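You operate a simulated robot arm through the tools that you are given. There is no shell and no other tool.

You are at the controls of a simulated robot arm. One attempt, no reset.

TASK
Put 2 scoops of beads into the cup marked Konrad and one into the cup marked Liv.
Fine: use the tin scoop and put it back; shut the bead box after; scatter no more beads on the bench. Set down upright: square tin scoop.
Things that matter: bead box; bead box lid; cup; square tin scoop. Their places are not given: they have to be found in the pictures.

The check looks at the end state, three seconds after you hand in, the way a careful person would. Anything else that was tipped, shoved, dropped, spilled or broken makes it a failure.

THE ROBOT
A 7-joint arm with a two-finger parallel gripper, fixed in place. Base frame: the origin is at the foot of the arm, x ahead of it, y to its left, z up. Units: m, rad, N and s.
Its first joint turns from -2.304 to 2.304 rad. Payload 3.91 kg.
The TCP is the grasp point between the finger pads, 0.03 m short of the fingertips. In the tool frame z runs along the fingers and y along their closing line. Largest opening 0.11 m; finger width 0.02, thickness 0.01; the body of the gripper, 0.048 by 0.112 m, starts 0.055 m behind the TCP.
Orientation is told as [roll, pitch, yaw] about the base's x, y, z axes, in that order, counted from this pose: with the fingers straight down and closing along the base's y, the tool's x points along the base's -x, its y along +y and its z along -z.

THE INTERFACE
- The arm moves only by the tool drive_tool. Its argument "plan" is a list of rows, each a list of 3 entries, a list of its own where there are three numbers: the shift along the base's x, y, z in units of 25 mm (1.0 is 25 mm), then the turn, a rotation vector about the base's x, y, z in units of 6 degrees (1.0 is 6 degrees), then the finger opening in m, from 0 to 0.11. In form: [[[tx, ty, tz], [ax, ay, az], claw], ...]. A call has 1 to 20 rows; each row shifts and turns the commanded pose from where the row before left it. A call with a number of a shift or a turn outside -1 to 1 is refused whole. A row lasts 0.2 s, in which the tool goes at most 0.05 m and 0.15 rad; a call with a longer step from one row to the next is refused whole, and so is a gripper value outside its range. Where a pose cannot be reached the arm comes as near as it can. A force on the tool above 40 N (or 10 N above the force at the start of the call, whichever is more), or a blocked arm, ends the call early, and 0.2 s more pass. The fingers move at their own pace (about 0.108 m/s each) and stop on an object; they squeeze with about 35 N. The grip force told is the motor's: it shows also when the fingers shut on nothing. Time passes only in rows, and 0.2 s behind the last, so rows that do not move let the fingers close. It gives the time, the measured TCP pose, the force on the tool (base axes), the opening and the grip force at its end, in the units of the frame above (readings bear some noise), with the torque about the TCP (base axes, N m) and any sound that the robot's microphone picked up.
- Cameras (640 x 400 px; columns grow to the right, rows downward): "scene" is fixed at [0.0484, 0.4995, 1.2988]; the picture's right is [-0.42, -0.91, 0.00], its down [-0.47, 0.21, -0.86] and it looks along [0.78, -0.36, -0.52] (base axes); focal length 312 px, centre (320, 200). "wrist" rides on the gripper at [0.072, 0.017, -0.103] in the tool frame; the picture's right is [-0.23, 0.97, 0.00], its down [-0.76, -0.18, -0.62] and it looks along [-0.61, -0.14, 0.78] (tool axes); focal length 222 px, centre (320, 200).
- get_image(camera): a new picture of that camera. No time passes.
- locate(camera, pixels): there is no depth. For up to 12 entries [column, row, z] of the newest picture of that camera ("zoom" is the newest enlarged one), the place [x, y] in the base frame at which the ray of that pixel passes the height z, good to about 0.003 m. No time passes.
- enlarge(camera, box): a new picture of the part [left, top, right, bottom] of that camera's present view, enlarged. No time passes.
- sign_off(): hands the job in; it is judged then, once.

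Open the gripper and draw the arm clear of the work before you hand the job in, unless the task says otherwise.

The tools are called after "Emit:" as a command line: name --argument value ..., lists and objects as JSON in quotes. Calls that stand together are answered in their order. drive_tool: Moves the arm, as the interface text tells. Its arguments: {"type":"object","properties":{"plan":{"type":"array","items":{"type":"array"}}},"required":["plan"]} The other tools are called the same way: get_image (camera) takes a picture; locate (camera, pixels) gives the place at which the rays of pixels pass given heights; enlarge (camera, box) takes an enlarged picture of a part of a camera's view; sign_off () hands the job in.

At the start:

```text
time_s: 0.0
tcp_pos: [0.6363, -0.0293, 0.9673]
tcp_rot: [-0.001, -0.001, 0.0]
force: [-0.2, 0.1, 0.1]
ft_torque: [-0.03, 0.04, -0.01]
finger_gap: 0.1101
grasp_force: 0.1
```

scene: 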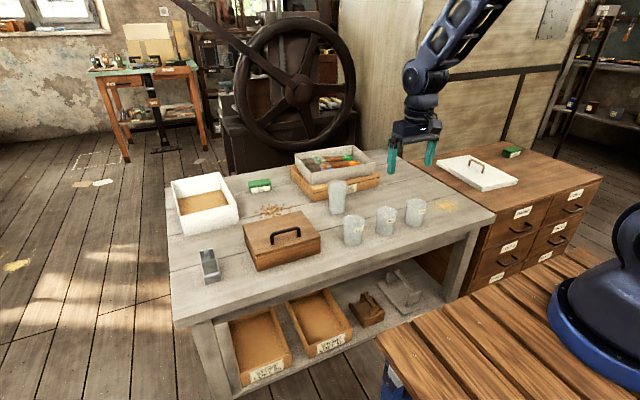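
wrist: 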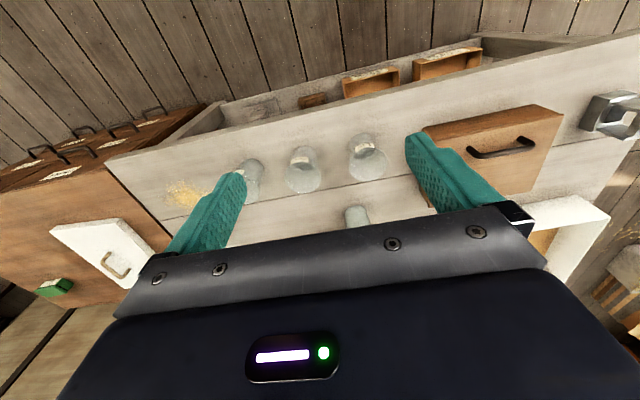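

The scene picture shows a bench with a white open box at (203,203), a wooden box with a handle at (282,240), a metal scoop at (209,265), cups at (354,230), (385,220), (415,212), (338,197), and a white lid at (478,173). I enlarge these parts to read the labels.

Emit:
enlarge --camera "scene" --box '[300, 160, 460, 260]'

Emit:
enlarge --camera "scene" --box '[160, 160, 340, 290]'

Emit:
enlarge --camera "scene" --box '[420, 130, 580, 230]'

```text
4.00 times, centred on (380, 210) of scene
```

zoom: 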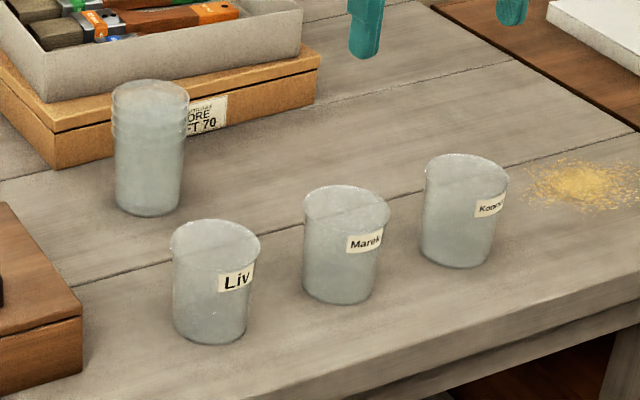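

```text
3.08 times, centred on (250, 225) of scene
```

zoom: 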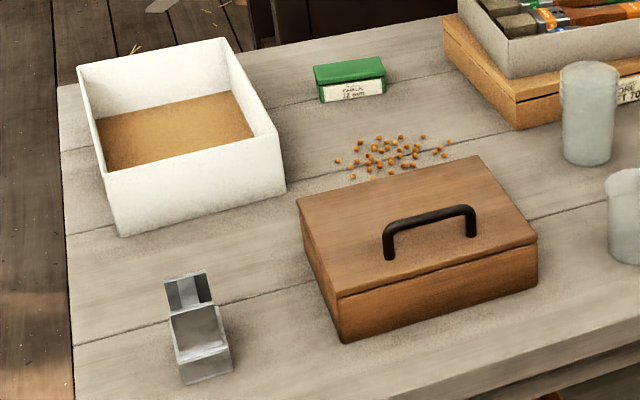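

```text
4.00 times, centred on (500, 180) of scene
```

zoom: 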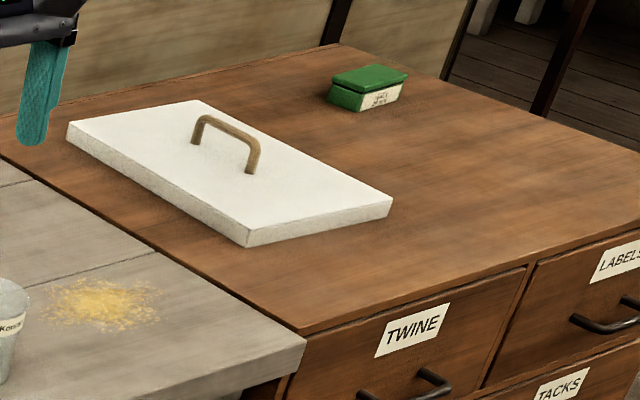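

The wooden box with a lid at (282,240) and the open white box at (203,203) are both possible bead boxes. I zoom in further on both, on the scoop, and on the cup labels.

Emit:
enlarge --camera "scene" --box '[164, 165, 244, 240]'

Emit:
enlarge --camera "scene" --box '[235, 200, 330, 275]'

Emit:
enlarge --camera "scene" --box '[185, 235, 235, 290]'

Emit:
enlarge --camera "scene" --box '[395, 190, 435, 235]'

Emit:
enlarge --camera "scene" --box '[220, 280, 420, 390]'

```text
5.33 times, centred on (204, 202) of scene
```

zoom: 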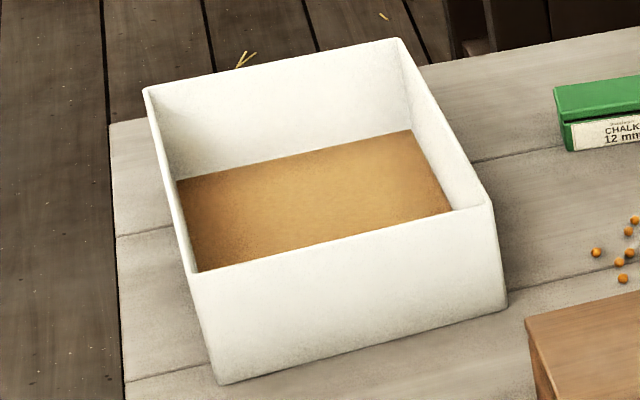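

```text
5.33 times, centred on (282, 238) of scene
```

zoom: 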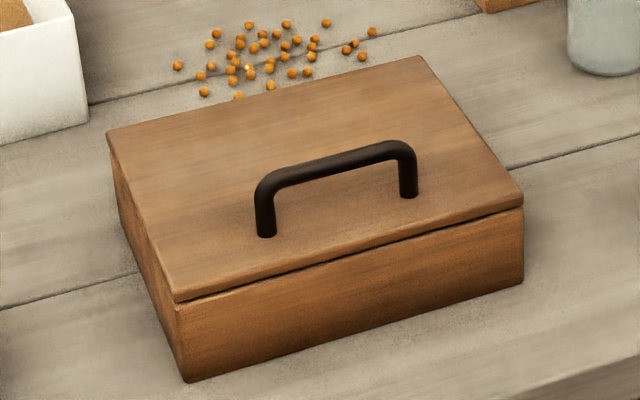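

```text
7.27 times, centred on (210, 262) of scene
```

zoom: 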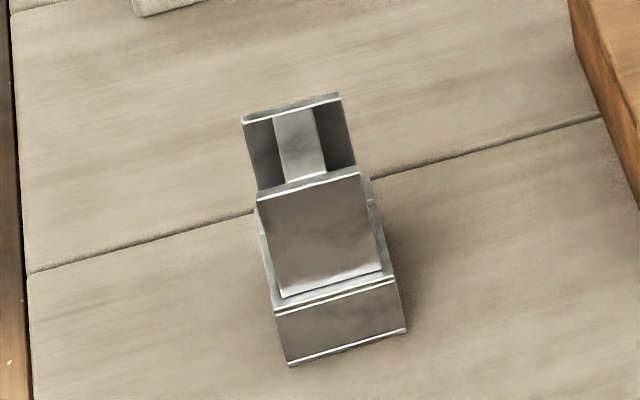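

```text
8.89 times, centred on (415, 212) of scene
```

zoom: 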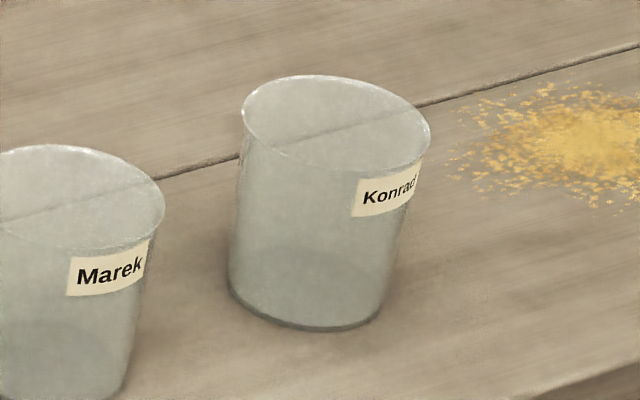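

```text
3.20 times, centred on (320, 335) of scene
```

zoom: 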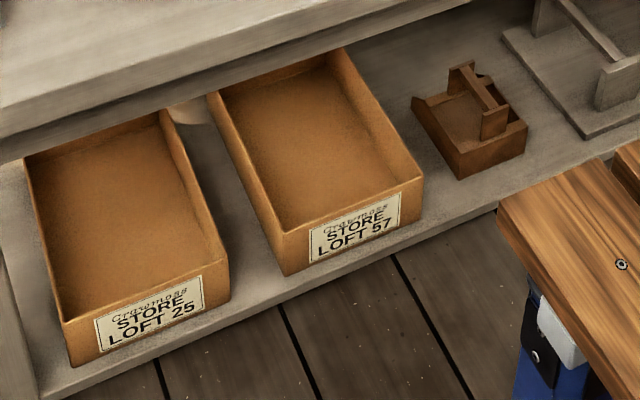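

I need heights, so I enlarge the wrist view around the wooden box and cups to match features against the scene camera.

Emit:
enlarge --camera "wrist" --box '[400, 60, 640, 210]'

Emit:
enlarge --camera "wrist" --box '[140, 60, 420, 235]'

Emit:
locate --camera "scene" --pixels '[[320.1, 238.9, 0.0], [320.1, 238.9, 0.5], [255.2, 256.4, 0.0], [255.2, 256.4, 0.5], [301.1, 210.8, 0.0], [301.1, 210.8, 0.5], [242.0, 225.2, 0.0], [242.0, 225.2, 0.5]]'

```text
2.67 times, centred on (520, 135) of wrist
```

zoom: 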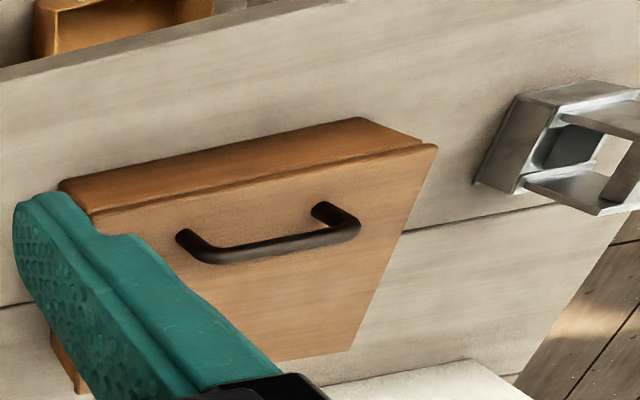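

```text
2.29 times, centred on (280, 148) of wrist
```

zoom: 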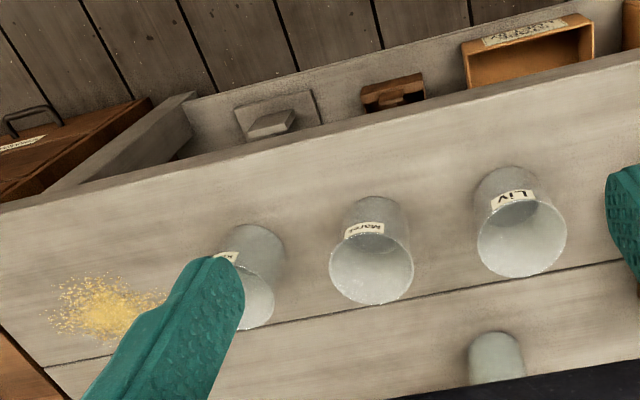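

```text
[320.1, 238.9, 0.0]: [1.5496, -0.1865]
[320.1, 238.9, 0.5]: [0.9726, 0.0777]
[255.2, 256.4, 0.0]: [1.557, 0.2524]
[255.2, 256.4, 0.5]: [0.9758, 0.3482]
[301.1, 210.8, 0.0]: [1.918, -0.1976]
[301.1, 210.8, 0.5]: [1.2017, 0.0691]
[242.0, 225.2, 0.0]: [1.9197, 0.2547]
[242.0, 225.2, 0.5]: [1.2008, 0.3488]
```

I match the near lid corner, seen at (563.9,114.4) in the wrist view, with the scene corner at (255.2,256.4).

Emit:
locate --camera "wrist" --pixels '[[563.9, 114.4, 0.0], [563.9, 114.4, 0.3], [563.9, 114.4, 0.5], [563.9, 114.4, 0.6], [531, 193, 0.5], [531, 193, 0.6], [434.5, 140.6, 0.5], [434.5, 140.6, 0.6]]'

Emit:
locate --camera "scene" --pixels '[[255.2, 256.4, 0.4], [255.2, 256.4, 0.5], [255.2, 256.4, 0.6], [301.1, 210.8, 0.6], [242.0, 225.2, 0.6], [320.1, 238.9, 0.6]]'

```text
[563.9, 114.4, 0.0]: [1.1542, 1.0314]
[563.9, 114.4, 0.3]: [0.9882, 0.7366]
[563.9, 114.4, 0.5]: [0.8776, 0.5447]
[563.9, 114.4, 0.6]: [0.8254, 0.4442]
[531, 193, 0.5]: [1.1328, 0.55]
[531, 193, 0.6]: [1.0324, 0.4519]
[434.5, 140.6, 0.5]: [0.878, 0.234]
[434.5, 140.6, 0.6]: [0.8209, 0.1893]
```

```text
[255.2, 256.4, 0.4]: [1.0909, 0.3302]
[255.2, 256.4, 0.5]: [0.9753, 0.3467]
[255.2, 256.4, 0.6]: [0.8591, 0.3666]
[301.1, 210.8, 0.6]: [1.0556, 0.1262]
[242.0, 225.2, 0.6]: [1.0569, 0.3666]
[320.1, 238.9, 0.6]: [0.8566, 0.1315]
```

The rays meet near z=0.665, so the lid's top is there. I now locate the box base, the scoop and the cups at several heights to find the bench height.

Emit:
locate --camera "scene" --pixels '[[256.7, 272.1, 0.55], [256.7, 272.1, 0.6], [320, 250.5, 0.55], [320, 250.5, 0.6], [354, 246, 0.55], [354, 246, 0.6]]'

Emit:
locate --camera "wrist" --pixels '[[535.0, 104.0, 0.55], [535.0, 104.0, 0.6]]'

```text
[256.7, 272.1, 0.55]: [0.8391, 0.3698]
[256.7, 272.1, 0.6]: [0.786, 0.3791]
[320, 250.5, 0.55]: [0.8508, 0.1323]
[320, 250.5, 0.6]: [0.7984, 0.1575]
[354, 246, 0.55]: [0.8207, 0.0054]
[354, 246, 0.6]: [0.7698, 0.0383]
```

```text
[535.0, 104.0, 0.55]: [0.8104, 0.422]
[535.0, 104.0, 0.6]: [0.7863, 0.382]
```

The bench is at about z=0.60. I move the arm over to the left (+y), staying high, to look at the scoop and the wooden box with the wrist camera.

Emit:
drive_tool --plan '[[[-0.19, 0.955, -0.05], [0, 0, 0], 0.11], [[-0.19, 0.955, -0.05], [0, 0, 0], 0.11], [[-0.19, 0.955, -0.05], [0, 0, 0], 0.11], [[-0.19, 0.955, -0.05], [0, 0, 0], 0.11], [[-0.19, 0.955, -0.05], [0, 0, 0], 0.11], [[-0.19, 0.955, -0.05], [0, 0, 0], 0.11], [[-0.19, 0.955, -0.05], [0, 0, 0], 0.11], [[-0.19, 0.955, -0.05], [0, 0, 0], 0.11], [[-0.19, 0.955, -0.05], [0, 0, 0], 0.11], [[-0.19, 0.955, -0.05], [0, 0, 0], 0.11], [[-0.19, 0.955, -0.05], [0, 0, 0], 0.11], [[-0.19, 0.955, -0.05], [0, 0, 0], 0.11], [[-0.19, 0.955, -0.05], [0, 0, 0], 0.11], [[-0.19, 0.955, -0.05], [0, 0, 0], 0.11], [[-0.19, 0.955, -0.05], [0, 0, 0], 0.11], [[-0.19, 0.955, -0.05], [0, 0, 0], 0.11], [[-0.19, 0.955, -0.05], [0, 0, 0], 0.11], [[-0.19, 0.955, -0.05], [0, 0, 0], 0.11]]'

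Emit:
get_image --camera "wrist"

Emit:
get_image --camera "scene"

```text
time_s: 3.8
tcp_pos: [0.5515, 0.3996, 0.944]
tcp_rot: [0.0, -0.001, 0.0]
force: [-0.4, 1.0, -0.4]
ft_torque: [0.01, 0.0, 0.01]
finger_gap: 0.1102
grasp_force: 0.0
```

```text
taken
```

wrist: 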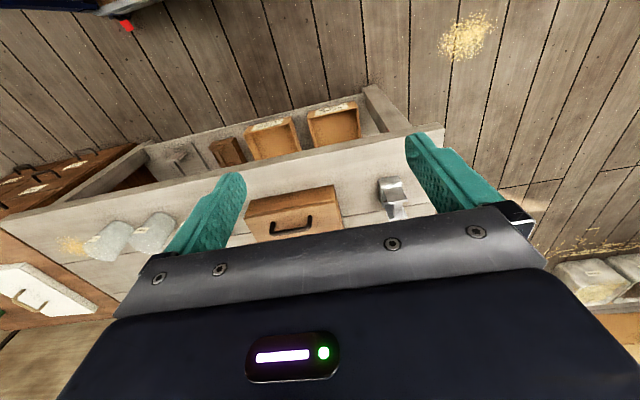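

```text
taken
```

scene: 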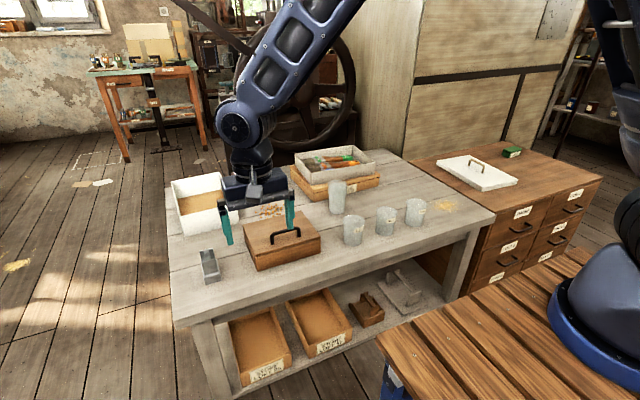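

The scoop sits at (209,265) in the scene and (393,192) in the wrist view. I enlarge it in the wrist view and locate its base at the bench height.

Emit:
enlarge --camera "wrist" --box '[350, 160, 430, 220]'

Emit:
locate --camera "scene" --pixels '[[205.6, 284.7, 0.6], [221.7, 279.9, 0.6], [203.6, 280.0, 0.63], [219.5, 276, 0.63], [199.5, 251.5, 0.63], [213, 248.5, 0.63]]'

```text
6.67 times, centred on (390, 190) of wrist
```

zoom: 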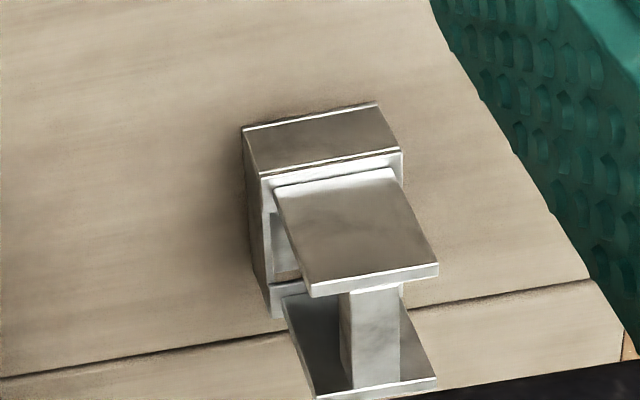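

```text
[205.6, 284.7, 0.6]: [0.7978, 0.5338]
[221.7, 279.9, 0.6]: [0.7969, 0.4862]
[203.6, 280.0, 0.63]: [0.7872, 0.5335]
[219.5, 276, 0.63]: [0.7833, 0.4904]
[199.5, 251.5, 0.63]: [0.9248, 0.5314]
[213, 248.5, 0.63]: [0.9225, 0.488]
```

I move over the scoop, to about (0.78, 0.49, 0.85), for a near-vertical close view.

Emit:
drive_tool --plan '[[[0.9, 0.36, -0.3], [0, 0, 0], 0.11], [[0.9, 0.36, -0.3], [0, 0, 0], 0.11], [[0.9, 0.36, -0.3], [0, 0, 0], 0.11], [[0.9, 0.36, -0.3], [0, 0, 0], 0.11], [[0.9, 0.36, -0.3], [0, 0, 0], 0.11], [[0.9, 0.36, -0.3], [0, 0, 0], 0.11], [[0.9, 0.36, -0.3], [0, 0, 0], 0.11], [[0.9, 0.36, -0.3], [0, 0, 0], 0.11], [[0.9, 0.36, -0.3], [0, 0, 0], 0.11], [[0.9, 0.36, -0.3], [0, 0, 0], 0.11], [[0, 0, 0], [0, 0, 0], 0.11]]'

Emit:
get_image --camera "wrist"

Emit:
get_image --camera "scene"

```text
time_s: 6.2
tcp_pos: [0.7753, 0.4895, 0.8696]
tcp_rot: [0.001, 0.0, 0.0]
force: [0.3, -0.1, -0.1]
ft_torque: [0.0, -0.02, 0.01]
finger_gap: 0.1103
grasp_force: 0.1
```

```text
taken
```

wrist: 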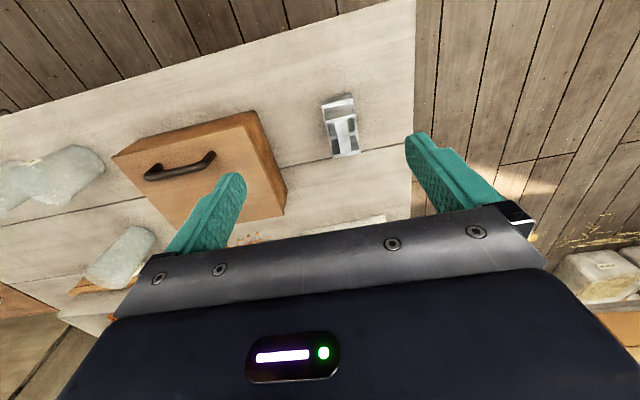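

```text
taken
```

scene: 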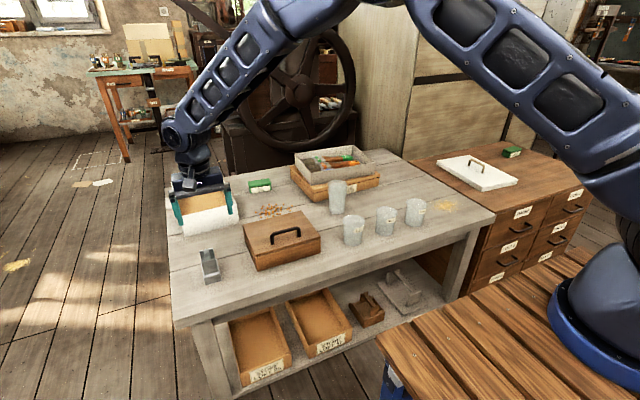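

Emit:
enlarge --camera "wrist" --box '[300, 80, 380, 170]'

Emit:
enlarge --camera "wrist" --box '[100, 90, 300, 215]'

```text
4.44 times, centred on (340, 125) of wrist
```

zoom: 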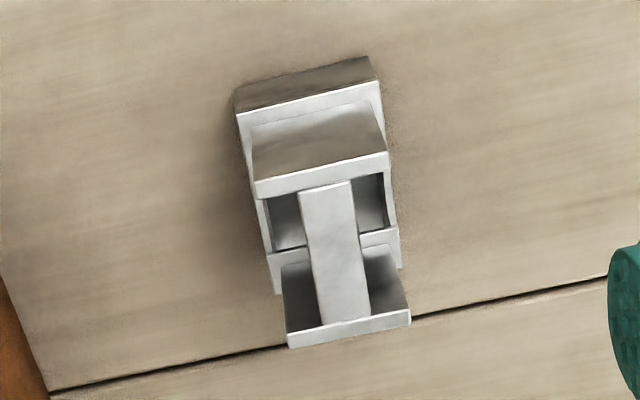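

```text
3.20 times, centred on (200, 152) of wrist
```

zoom: 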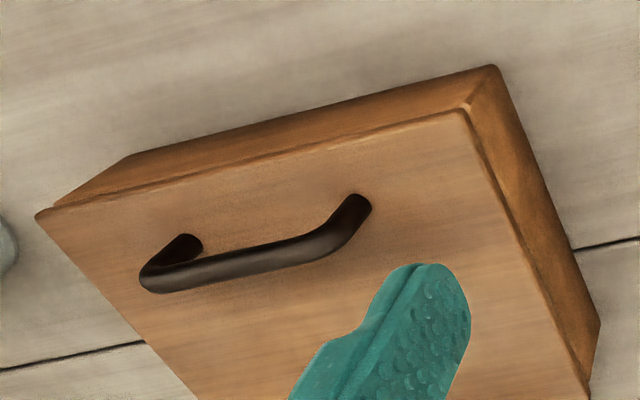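

The scoop has a shallow square box with a bar-type handle between two upright plates. I triangulate its corners with both cameras.

Emit:
locate --camera "wrist" --pixels '[[321.5, 105.2, 0.63], [353.5, 99.1, 0.63], [332.6, 156.5, 0.63], [332.6, 156.5, 0.68], [360.3, 151.6, 0.63], [360.3, 151.6, 0.68], [325.4, 122.3, 0.63], [325.4, 122.3, 0.68], [355.3, 116, 0.63], [355.3, 116, 0.68], [328.7, 139, 0.63], [358, 132.2, 0.63]]'

Emit:
locate --camera "scene" --pixels '[[203.8, 276.4, 0.63], [220, 272.6, 0.63], [199.4, 250.7, 0.63], [199.4, 250.7, 0.68], [212.75, 247.6, 0.63], [212.75, 247.6, 0.68], [201.5, 261.3, 0.63], [201.5, 261.3, 0.68], [215.8, 257.6, 0.63], [215.8, 257.6, 0.68]]'

```text
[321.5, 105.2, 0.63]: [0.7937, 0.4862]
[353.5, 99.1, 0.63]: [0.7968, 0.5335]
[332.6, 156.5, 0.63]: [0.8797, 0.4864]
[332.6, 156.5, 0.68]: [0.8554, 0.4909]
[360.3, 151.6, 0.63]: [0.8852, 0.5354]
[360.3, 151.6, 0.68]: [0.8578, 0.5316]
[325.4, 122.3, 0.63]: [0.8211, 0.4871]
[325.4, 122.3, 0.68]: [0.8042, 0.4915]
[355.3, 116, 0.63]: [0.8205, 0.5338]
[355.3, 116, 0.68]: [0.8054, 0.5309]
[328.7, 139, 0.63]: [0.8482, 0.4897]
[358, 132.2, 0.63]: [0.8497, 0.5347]
```

```text
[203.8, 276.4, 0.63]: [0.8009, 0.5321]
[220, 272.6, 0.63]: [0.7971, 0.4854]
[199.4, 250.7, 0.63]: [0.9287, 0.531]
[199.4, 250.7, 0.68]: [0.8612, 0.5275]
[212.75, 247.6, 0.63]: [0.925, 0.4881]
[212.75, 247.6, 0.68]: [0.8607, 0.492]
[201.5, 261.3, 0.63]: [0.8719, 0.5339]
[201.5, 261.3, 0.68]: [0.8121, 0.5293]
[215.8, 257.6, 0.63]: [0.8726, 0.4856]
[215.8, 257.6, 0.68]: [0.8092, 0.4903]
```

The scoop body spans about x 0.797–0.849 and y 0.486–0.534, with its rim at z≈0.63 and the plate tops at z≈0.688. The lid's handle looks off-centre towards the front edge, which may mean a hinge, so I move above the box to look.

Emit:
drive_tool --plan '[[[0.4, -0.98, 0.05], [0, 0, 0], 0.11], [[0.4, -0.98, 0.05], [0, 0, 0], 0.11], [[0.4, -0.98, 0.05], [0, 0, 0], 0.11], [[0.4, -0.98, 0.05], [0, 0, 0], 0.11], [[0.4, -0.98, 0.05], [0, 0, 0], 0.11], [[0.4, -0.98, 0.05], [0, 0, 0], 0.11], [[0.4, -0.98, 0.05], [0, 0, 0], 0.11], [[0.4, -0.98, 0.05], [0, 0, 0], 0.11], [[0.4, -0.98, 0.05], [0, 0, 0], 0.11], [[0, 0, 0], [0, 0, 0], 0.11]]'

Emit:
get_image --camera "wrist"

```text
time_s: 8.4
tcp_pos: [0.8641, 0.2676, 0.8813]
tcp_rot: [0.0, 0.0, 0.001]
force: [0.8, 0.2, 0.3]
ft_torque: [0.0, 0.01, -0.01]
finger_gap: 0.1101
grasp_force: 0.0
```

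```text
taken
```

wrist: 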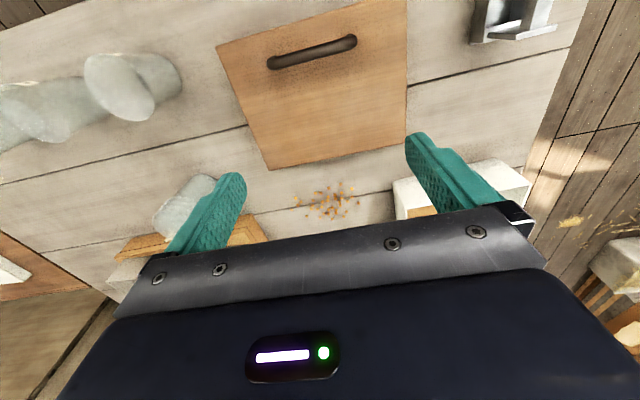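

Emit:
enlarge --camera "wrist" --box '[200, 0, 440, 210]'

Emit:
enlarge --camera "wrist" --box '[240, 120, 420, 215]'

Emit:
enlarge --camera "wrist" --box '[0, 30, 260, 220]'

Emit:
enlarge --camera "wrist" --box '[380, 130, 560, 230]'

```text
1.90 times, centred on (320, 105) of wrist
```

zoom: 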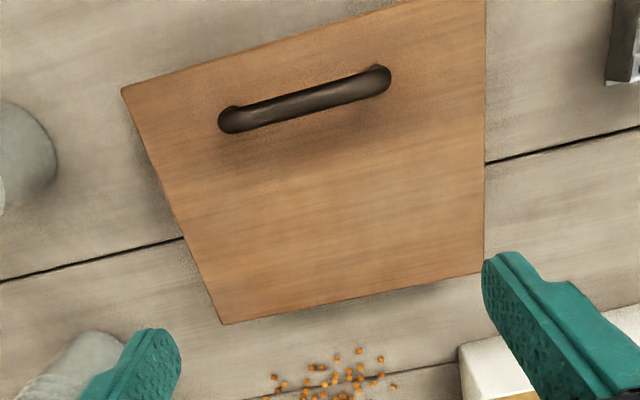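

```text
3.56 times, centred on (330, 168) of wrist
```

zoom: 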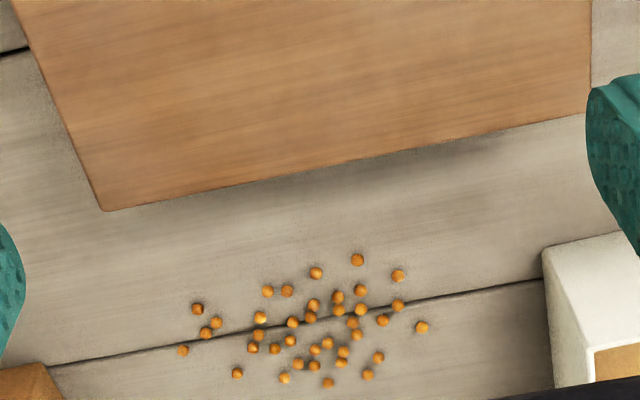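

```text
2.11 times, centred on (130, 125) of wrist
```

zoom: 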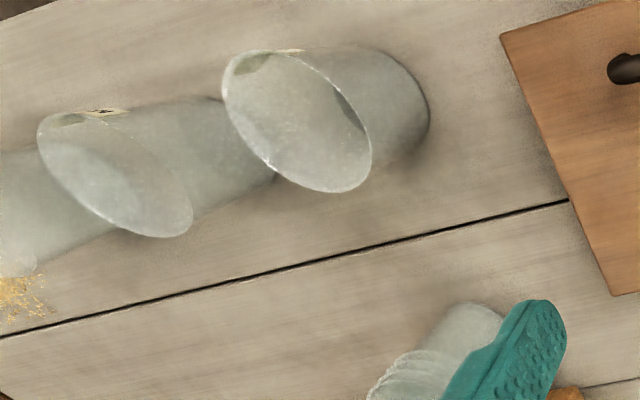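

```text
3.56 times, centred on (470, 180) of wrist
```

zoom: 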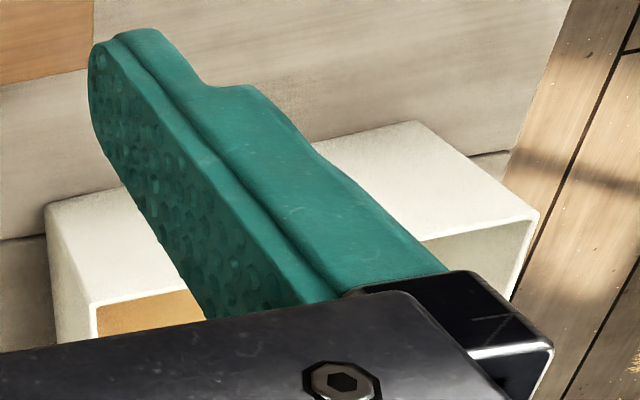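

The handle runs along y near the front of the lid. I triangulate its top bar and legs and the lid edges.

Emit:
locate --camera "wrist" --pixels '[[311.6, 53.0, 0.665], [311.6, 53.0, 0.7], [268.9, 62, 0.7], [355.8, 41, 0.7], [217, 46, 0.665], [269, 170, 0.665], [406, 144, 0.665]]'

Emit:
locate --camera "scene" --pixels '[[284.8, 231.0, 0.665], [284.8, 231.0, 0.7], [271.9, 244.6, 0.665], [298.9, 237.1, 0.665], [301.1, 210.8, 0.665], [242.0, 225.2, 0.665], [255.2, 256.4, 0.665], [320.1, 238.9, 0.665]]'

```text
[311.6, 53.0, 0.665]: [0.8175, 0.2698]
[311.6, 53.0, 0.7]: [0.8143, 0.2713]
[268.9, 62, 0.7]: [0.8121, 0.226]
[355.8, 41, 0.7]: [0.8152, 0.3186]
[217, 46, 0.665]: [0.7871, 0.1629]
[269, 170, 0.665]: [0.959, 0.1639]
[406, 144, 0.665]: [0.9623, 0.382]
```

```text
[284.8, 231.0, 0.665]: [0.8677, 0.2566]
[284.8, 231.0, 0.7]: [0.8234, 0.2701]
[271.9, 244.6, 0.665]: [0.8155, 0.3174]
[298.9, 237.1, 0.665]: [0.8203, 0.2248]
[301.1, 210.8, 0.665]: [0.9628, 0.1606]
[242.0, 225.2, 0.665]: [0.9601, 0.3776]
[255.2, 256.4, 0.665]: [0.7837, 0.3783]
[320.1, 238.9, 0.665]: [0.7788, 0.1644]
```

The lid spans x 0.784–0.962 and y 0.163–0.380 with its top at z≈0.665; the handle bar is near x 0.815, z 0.705. I enlarge the handle to measure its length, since I want to grip it by its two ends so that it can pivot.

Emit:
enlarge --camera "wrist" --box '[255, 20, 375, 95]'

Emit:
enlarge --camera "scene" --box '[255, 215, 315, 255]'

```text
5.33 times, centred on (315, 58) of wrist
```

zoom: 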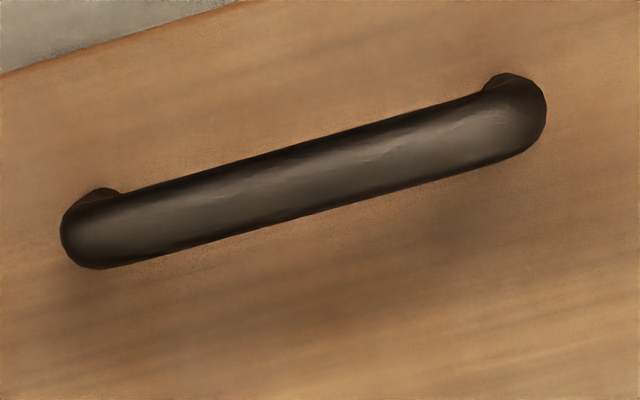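

```text
10.00 times, centred on (285, 235) of scene
```

zoom: 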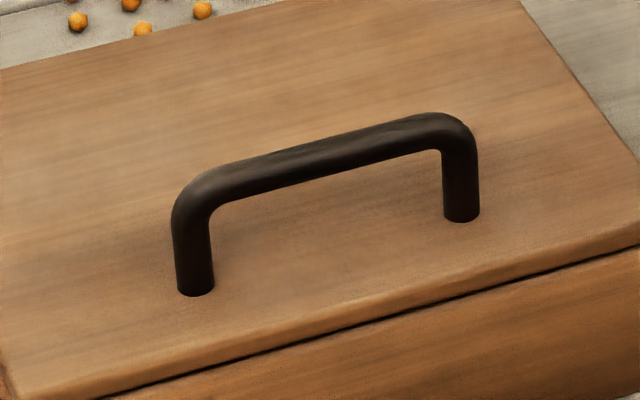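

Emit:
locate --camera "wrist" --pixels '[[266.3, 64.6, 0.705], [357.6, 41.1, 0.705], [267.5, 60.0, 0.705], [355.5, 38.0, 0.705], [311, 53, 0.705]]'

Emit:
locate --camera "scene" --pixels '[[272.5, 244.2, 0.665], [299.2, 236.8, 0.665], [270.2, 237.0, 0.7], [300.8, 228.5, 0.7], [285.2, 230.8, 0.705], [283.5, 232.0, 0.705]]'

```text
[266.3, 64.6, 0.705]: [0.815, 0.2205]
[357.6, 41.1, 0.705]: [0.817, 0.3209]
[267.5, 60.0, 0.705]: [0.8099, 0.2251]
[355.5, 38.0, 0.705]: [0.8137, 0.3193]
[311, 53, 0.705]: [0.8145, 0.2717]
```

```text
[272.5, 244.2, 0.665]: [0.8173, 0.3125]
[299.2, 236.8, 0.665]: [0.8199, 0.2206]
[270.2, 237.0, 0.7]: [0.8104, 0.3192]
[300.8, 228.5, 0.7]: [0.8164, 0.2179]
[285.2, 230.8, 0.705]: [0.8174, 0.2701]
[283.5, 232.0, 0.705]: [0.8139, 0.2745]
```

The handle is about 0.100 m long (y 0.220–0.320), so it fits the 0.11 m opening. If the lid is hinged at the back I will need reach beyond x=1.0, so I test that in free air with the fingers pitched forward.

Emit:
drive_tool --plan '[[[1, 0, 0], [0, -0.55, 0], 0.11], [[1, 0, 0], [0, -0.55, 0], 0.11], [[1, 0, 0], [0, -0.55, 0], 0.11], [[1, 0, 0], [0, -0.55, 0], 0.11], [[1, 0, 0], [0, -0.55, 0], 0.11], [[1, 0, 0], [0, -0.55, 0], 0.11], [[0.4, 0, 0], [0, 0, 0], 0.11], [[0, 0, 0], [0, 0, 0], 0.11], [[0, 0, 0], [0, 0, 0], 0.11]]'

Emit:
get_image --camera "scene"

Emit:
get_image --camera "wrist"

```text
time_s: 10.4
tcp_pos: [1.0263, 0.2712, 0.883]
tcp_rot: [0.001, -0.345, 0.001]
force: [0.1, 0.3, -0.7]
ft_torque: [0.04, 0.0, 0.0]
finger_gap: 0.1102
grasp_force: 0.0
```

```text
taken
```

scene: 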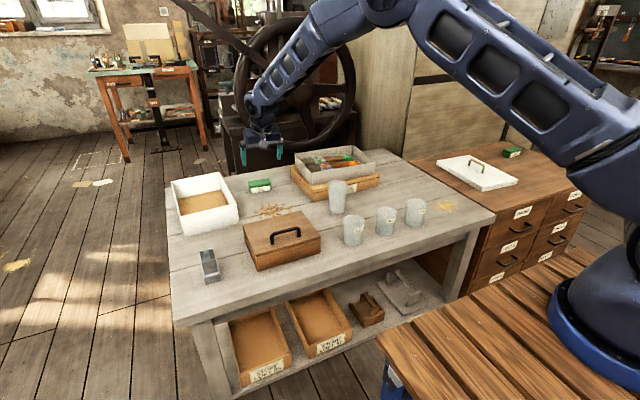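

```text
taken
```

wrist: 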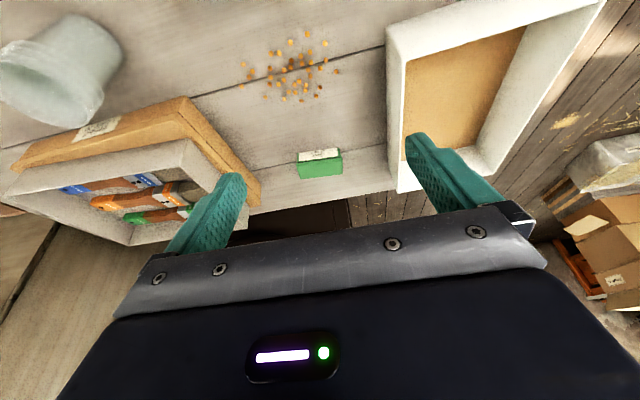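

Reach is fine there, and the white box is empty, so the wooden box is the bead box. I return above the handle at about (0.8155, 0.270, 0.76), fingers straight down and open along y.

Emit:
drive_tool --plan '[[[-0.9347, 0, -0.3], [0, 0.3667, 0], 0.11], [[-0.9347, 0, -0.3], [0, 0.3667, 0], 0.11], [[-0.9347, 0, -0.3], [0, 0.3667, 0], 0.11], [[-0.9347, 0, -0.3], [0, 0.3667, 0], 0.11], [[-0.9347, 0, -0.3], [0, 0.3667, 0], 0.11], [[-0.9347, 0, -0.3], [0, 0.3667, 0], 0.11], [[-0.9347, 0, -0.3], [0, 0.3667, 0], 0.11], [[-0.9347, 0, -0.3], [0, 0.3667, 0], 0.11], [[-0.9347, 0, -0.3], [0, 0.3667, 0], 0.11], [[0, 0, -0.713], [0, 0, 0], 0.11], [[0, 0, -0.713], [0, 0, 0], 0.11], [[0, 0, -0.713], [0, 0, 0], 0.11], [[0, 0, 0], [0, 0, 0], 0.11]]'

Emit:
get_image --camera "scene"

Emit:
get_image --camera "wrist"

```text
time_s: 13.2
tcp_pos: [0.8148, 0.2714, 0.7616]
tcp_rot: [0.001, 0.0, 0.001]
force: [-0.4, 0.6, 0.4]
ft_torque: [-0.01, -0.01, 0.03]
finger_gap: 0.1102
grasp_force: 0.1
```

```text
taken
```

scene: 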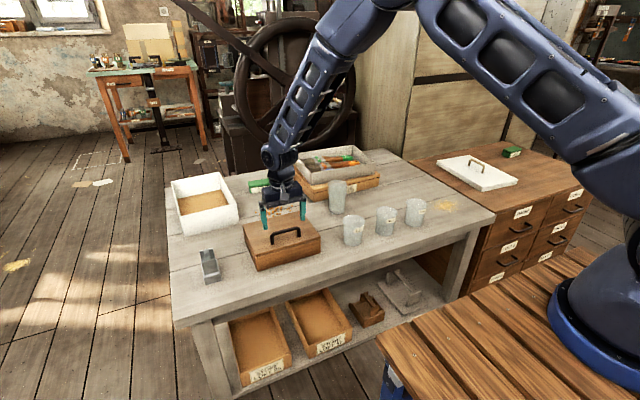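

```text
taken
```

wrist: 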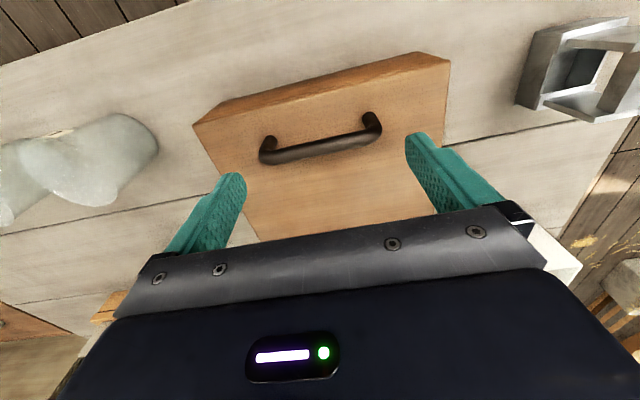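

Emit:
enlarge --camera "scene" --box '[235, 180, 335, 260]'

Emit:
locate --camera "wrist" --pixels '[[259, 152, 0.705], [382, 130, 0.705], [320, 149, 0.705], [259, 152, 0.69], [382, 130, 0.69]]'

```text
5.00 times, centred on (285, 220) of scene
```

zoom: 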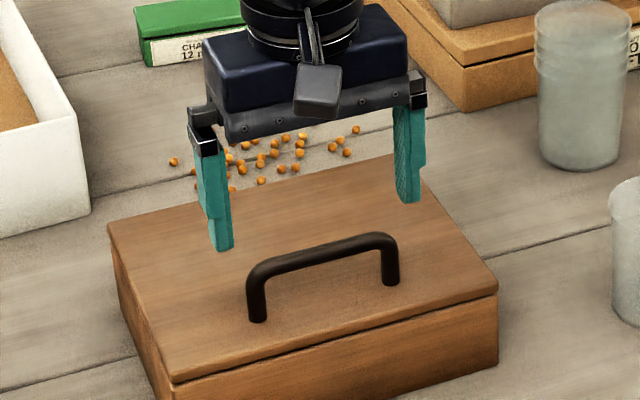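

```text
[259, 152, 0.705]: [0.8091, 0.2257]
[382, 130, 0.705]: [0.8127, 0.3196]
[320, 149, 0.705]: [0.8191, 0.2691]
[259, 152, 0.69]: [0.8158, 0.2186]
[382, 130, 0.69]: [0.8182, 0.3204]
```

The handle lies between the fingers, centred on y≈0.271. I lower 56 mm so that the fingers straddle its ends.

Emit:
drive_tool --plan '[[[0, 0.02, -0.56], [0, 0, 0], 0.11], [[0, 0, -0.56], [0, 0, 0], 0.11], [[0, 0, -0.56], [0, 0, 0], 0.11], [[0, 0, -0.56], [0, 0, 0], 0.11], [[0, 0, 0], [0, 0, 0], 0.11]]'

Emit:
enlarge --camera "scene" --box '[235, 180, 335, 260]'

Emit:
get_image --camera "wrist"

```text
time_s: 14.4
tcp_pos: [0.8156, 0.2712, 0.705]
tcp_rot: [0.001, 0.0, -0.001]
force: [0.1, 0.7, -0.2]
ft_torque: [0.03, -0.01, 0.01]
finger_gap: 0.1102
grasp_force: 0.0
```

```text
5.00 times, centred on (285, 220) of scene
```

zoom: 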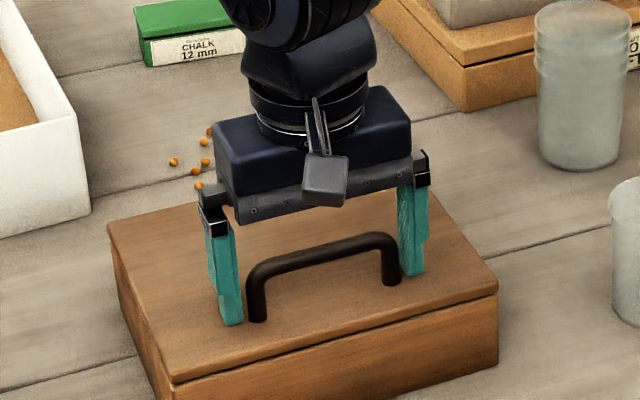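

```text
taken
```

wrist: 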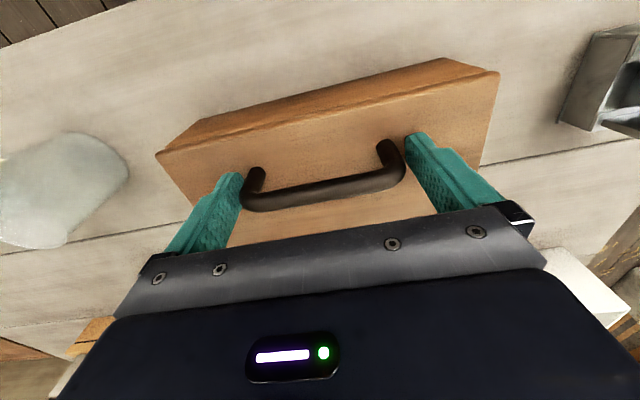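

The fingers straddle the handle ends. I close on it.

Emit:
drive_tool --plan '[[[0, 0, 0], [0, 0, 0], 0.104], [[0, 0, 0], [0, 0, 0], 0.1], [[0, 0, 0], [0, 0, 0], 0.096], [[0, 0, 0], [0, 0, 0], 0.09], [[0, 0, 0], [0, 0, 0], 0.09]]'

Emit:
enlarge --camera "scene" --box '[235, 180, 335, 260]'

```text
time_s: 15.6
tcp_pos: [0.8163, 0.27, 0.7054]
tcp_rot: [0.0, -0.001, -0.001]
force: [-0.9, -11.4, -0.4]
ft_torque: [-0.23, 0.09, 0.01]
finger_gap: 0.101
grasp_force: 45.2
```

```text
5.00 times, centred on (285, 220) of scene
```

zoom: 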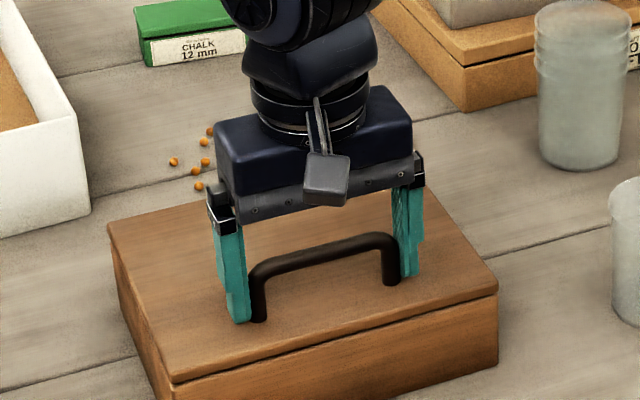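

Gripped at 0.101 m with about 11 N side force, so I shift −1.5 mm in y to relieve it. Then I lift slightly along the arc of a back hinge to test the lid.

Emit:
drive_tool --plan '[[[0, -0.06, 0], [0, 0, 0], 0.09], [[0.09, 0, 0.25], [0, 0, 0], 0.09], [[0.095, 0, 0.25], [0, 0, 0], 0.09], [[0, 0, 0], [0, 0, 0], 0.09]]'

Emit:
enlarge --camera "scene" --box '[235, 180, 335, 280]'

```text
time_s: 16.6
tcp_pos: [0.8167, 0.2695, 0.7172]
tcp_rot: [-0.001, 0.003, 0.002]
force: [-23.9, 12.3, -4.5]
ft_torque: [0.55, 1.78, 0.25]
finger_gap: 0.1008
grasp_force: 45.5
```

```text
4.00 times, centred on (285, 230) of scene
```

zoom: 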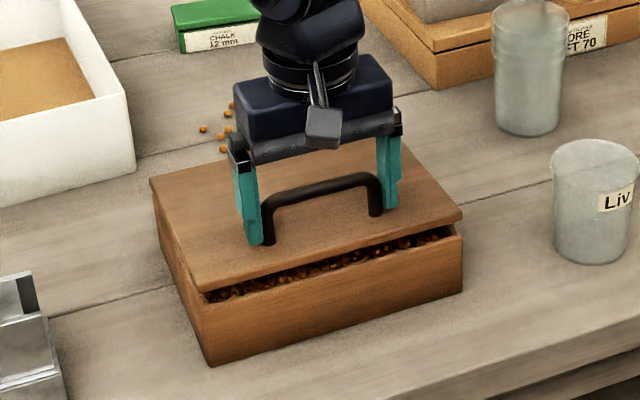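

The lid opens at the back hinge and the box is nearly full of beads. The tool feels −24 N in x because the grip resists pivoting, so I continue in small arc steps with less x travel.

Emit:
drive_tool --plan '[[[-0.08, 0, 0.1], [0, 0.1, 0], 0.09], [[0.08, -0.03, 0.2], [0, 0.1, 0], 0.09], [[0.1, 0, 0.2], [0, 0.1, 0], 0.09], [[0, 0, 0], [0, 0, 0], 0.09]]'

Emit:
enlarge --camera "scene" --box '[235, 180, 335, 280]'

```text
time_s: 17.6
tcp_pos: [0.8213, 0.2688, 0.7308]
tcp_rot: [0.0, 0.03, 0.001]
force: [-5.4, 37.4, -6.8]
ft_torque: [1.43, 1.18, 0.34]
finger_gap: 0.1009
grasp_force: 44.8
```

```text
4.00 times, centred on (285, 230) of scene
```

zoom: 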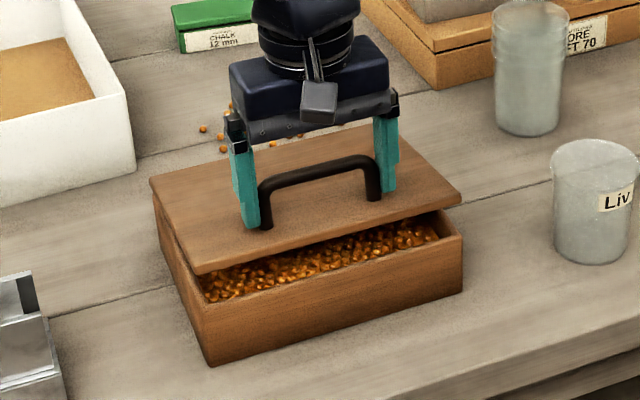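

The lid is about 10° open and the box has not moved. The y force is +37 N from my over-correction, so I shift back +1.5 mm and go on along the arc.

Emit:
drive_tool --plan '[[[0, 0.06, 0], [0, 0, 0], 0.09], [[0.134, 0, 0.232], [0, 0, 0], 0.09], [[0.134, 0, 0.232], [0, 0, 0], 0.09], [[0.156, 0, 0.218], [0, 0, 0], 0.09], [[0.156, 0, 0.218], [0, 0, 0], 0.09], [[0, 0, 0], [0, 0, 0], 0.09]]'

Emit:
enlarge --camera "scene" --box '[235, 170, 335, 280]'

```text
time_s: 19.0
tcp_pos: [0.8383, 0.2703, 0.7536]
tcp_rot: [-0.001, 0.027, -0.002]
force: [6.5, 24.5, -1.4]
ft_torque: [0.59, -0.48, -0.61]
finger_gap: 0.1023
grasp_force: 12.1
```

```text
3.64 times, centred on (285, 225) of scene
```

zoom: 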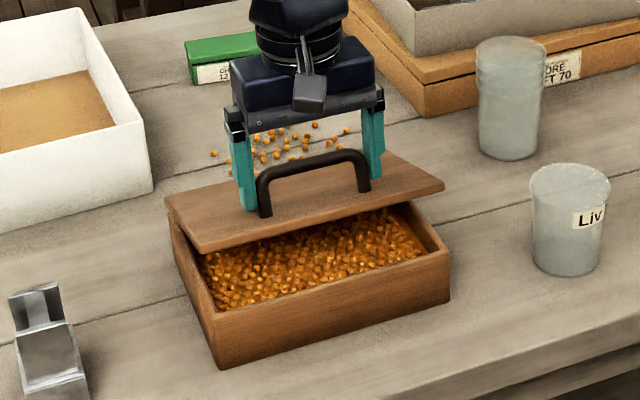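

The lid is about 20° up, but the grip reading dropped to 12 N and the gap grew to 0.1023. I hold still a moment with a small +y shift to see the grip settle.

Emit:
drive_tool --plan '[[[0, 0.04, 0], [0, 0, 0], 0.085], [[0, 0, 0], [0, 0, 0], 0.085]]'

Emit:
get_image --camera "wrist"

Emit:
enlarge --camera "scene" --box '[255, 190, 315, 240]'

```text
time_s: 19.6
tcp_pos: [0.8376, 0.2697, 0.7517]
tcp_rot: [0.0, 0.029, -0.001]
force: [25.4, 15.2, -7.4]
ft_torque: [0.7, -1.44, -0.62]
finger_gap: 0.1013
grasp_force: 44.6
```

```text
taken
```

wrist: 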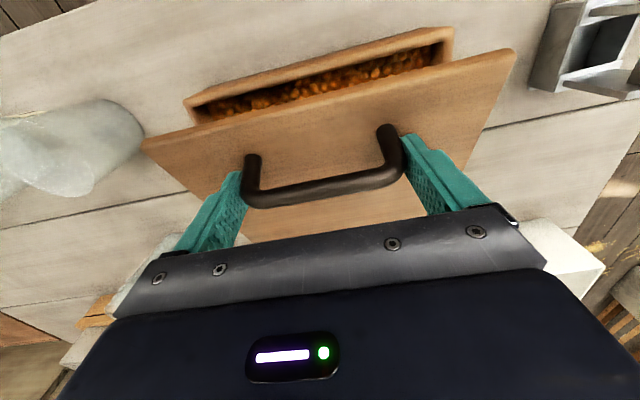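

```text
8.00 times, centred on (285, 215) of scene
```

zoom: 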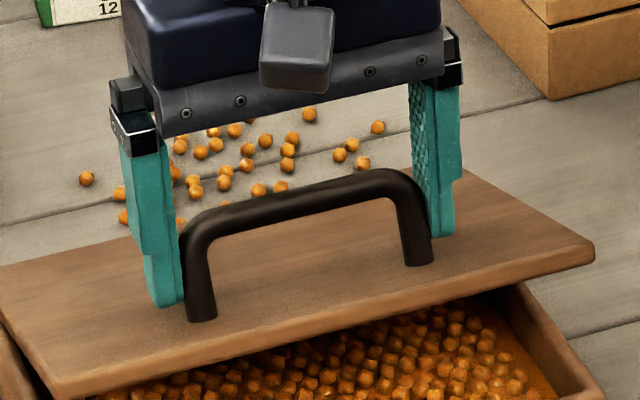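

The tool now feels +25 N in x because it lags the hinge arc by about 4 mm in x. I correct this and continue along the arc to about 30°.

Emit:
drive_tool --plan '[[[0.12, 0.03, 0], [0, 0, 0], 0.085], [[0.2, 0, 0.216], [0, 0, 0], 0.085], [[0.18, 0, 0.216], [0, 0, 0], 0.085], [[0.19, 0, 0.188], [0, 0, 0], 0.085], [[0.19, 0, 0.188], [0, 0, 0], 0.085], [[0, 0, 0], [0, 0, 0], 0.085]]'

Emit:
enlarge --camera "scene" --box '[235, 170, 335, 280]'

```text
time_s: 21.0
tcp_pos: [0.8599, 0.2701, 0.7728]
tcp_rot: [-0.002, 0.031, -0.003]
force: [-18.8, -30.4, 8.0]
ft_torque: [-0.95, 1.15, -0.33]
finger_gap: 0.1003
grasp_force: 45.1
```

```text
3.64 times, centred on (285, 225) of scene
```

zoom: 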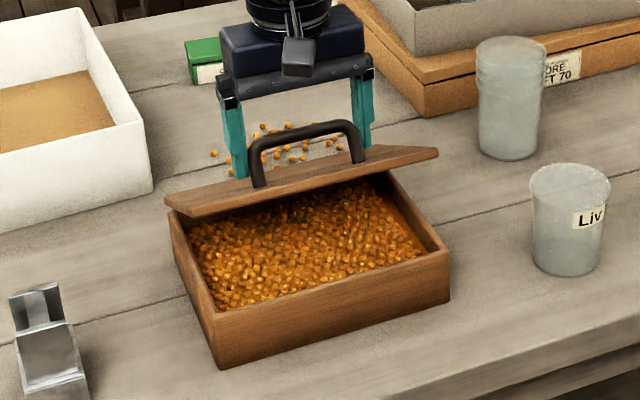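

The lid is at about 30° with moderate forces; I correct y by −1.2 mm, ease the x lead, and continue to 40°.

Emit:
drive_tool --plan '[[[-0.05, -0.05, 0.03], [0, 0, 0], 0.085], [[0.2, 0, 0.172], [0, 0, 0], 0.085], [[0.2, 0, 0.172], [0, 0, 0], 0.085], [[0.22, 0, 0.152], [0, 0, 0], 0.085], [[0.22, 0, 0.152], [0, 0, 0], 0.085], [[0, 0, 0], [0, 0, 0], 0.085]]'

Emit:
enlarge --camera "scene" --box '[235, 170, 335, 280]'

```text
time_s: 22.4
tcp_pos: [0.8788, 0.2698, 0.79]
tcp_rot: [-0.001, 0.029, -0.001]
force: [-2.6, -29.9, 0.7]
ft_torque: [-0.37, 0.11, 0.13]
finger_gap: 0.1007
grasp_force: 16.1
```

```text
3.64 times, centred on (285, 225) of scene
```

zoom: 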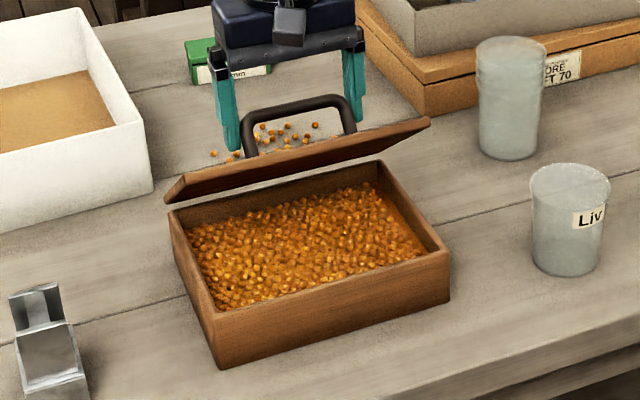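

Forces in x and z are small and the lid is at about 40°. I continue the arc to about 50°, with a further −1 mm in y.

Emit:
drive_tool --plan '[[[0, -0.04, 0], [0, 0, 0], 0.085], [[0.234, 0, 0.132], [0, 0, 0], 0.085], [[0.234, 0, 0.132], [0, 0, 0], 0.085], [[0.242, 0, 0.112], [0, 0, 0], 0.085], [[0.242, 0, 0.112], [0, 0, 0], 0.085], [[0, 0, 0], [0, 0, 0], 0.085]]'

Emit:
enlarge --camera "scene" --box '[235, 170, 335, 280]'

Emit:
get_image --camera "wrist"

```text
time_s: 23.8
tcp_pos: [0.9012, 0.2699, 0.8015]
tcp_rot: [0.001, 0.033, 0.002]
force: [-15.6, -15.0, 12.8]
ft_torque: [0.12, 1.19, 0.43]
finger_gap: 0.0997
grasp_force: 44.8
```

```text
3.64 times, centred on (285, 225) of scene
```

zoom: 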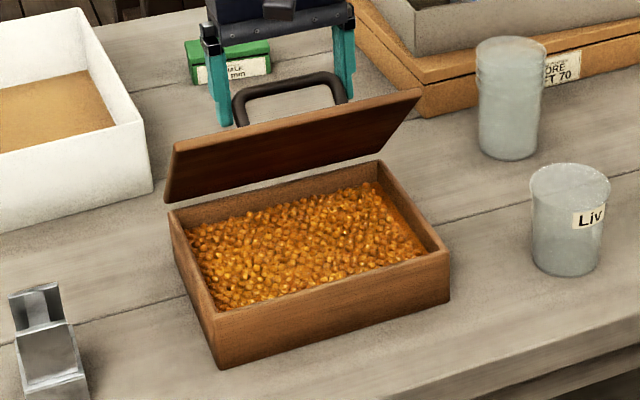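

```text
taken
```

wrist: 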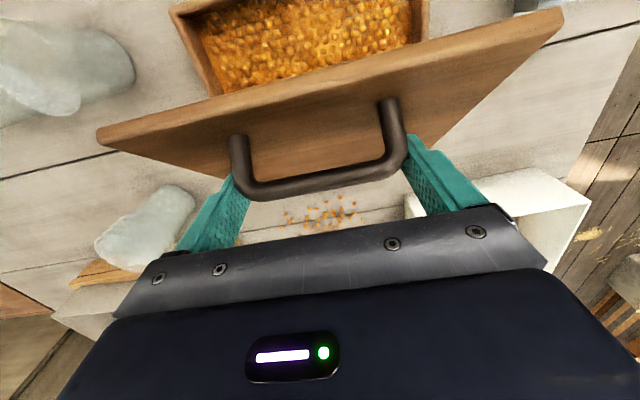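

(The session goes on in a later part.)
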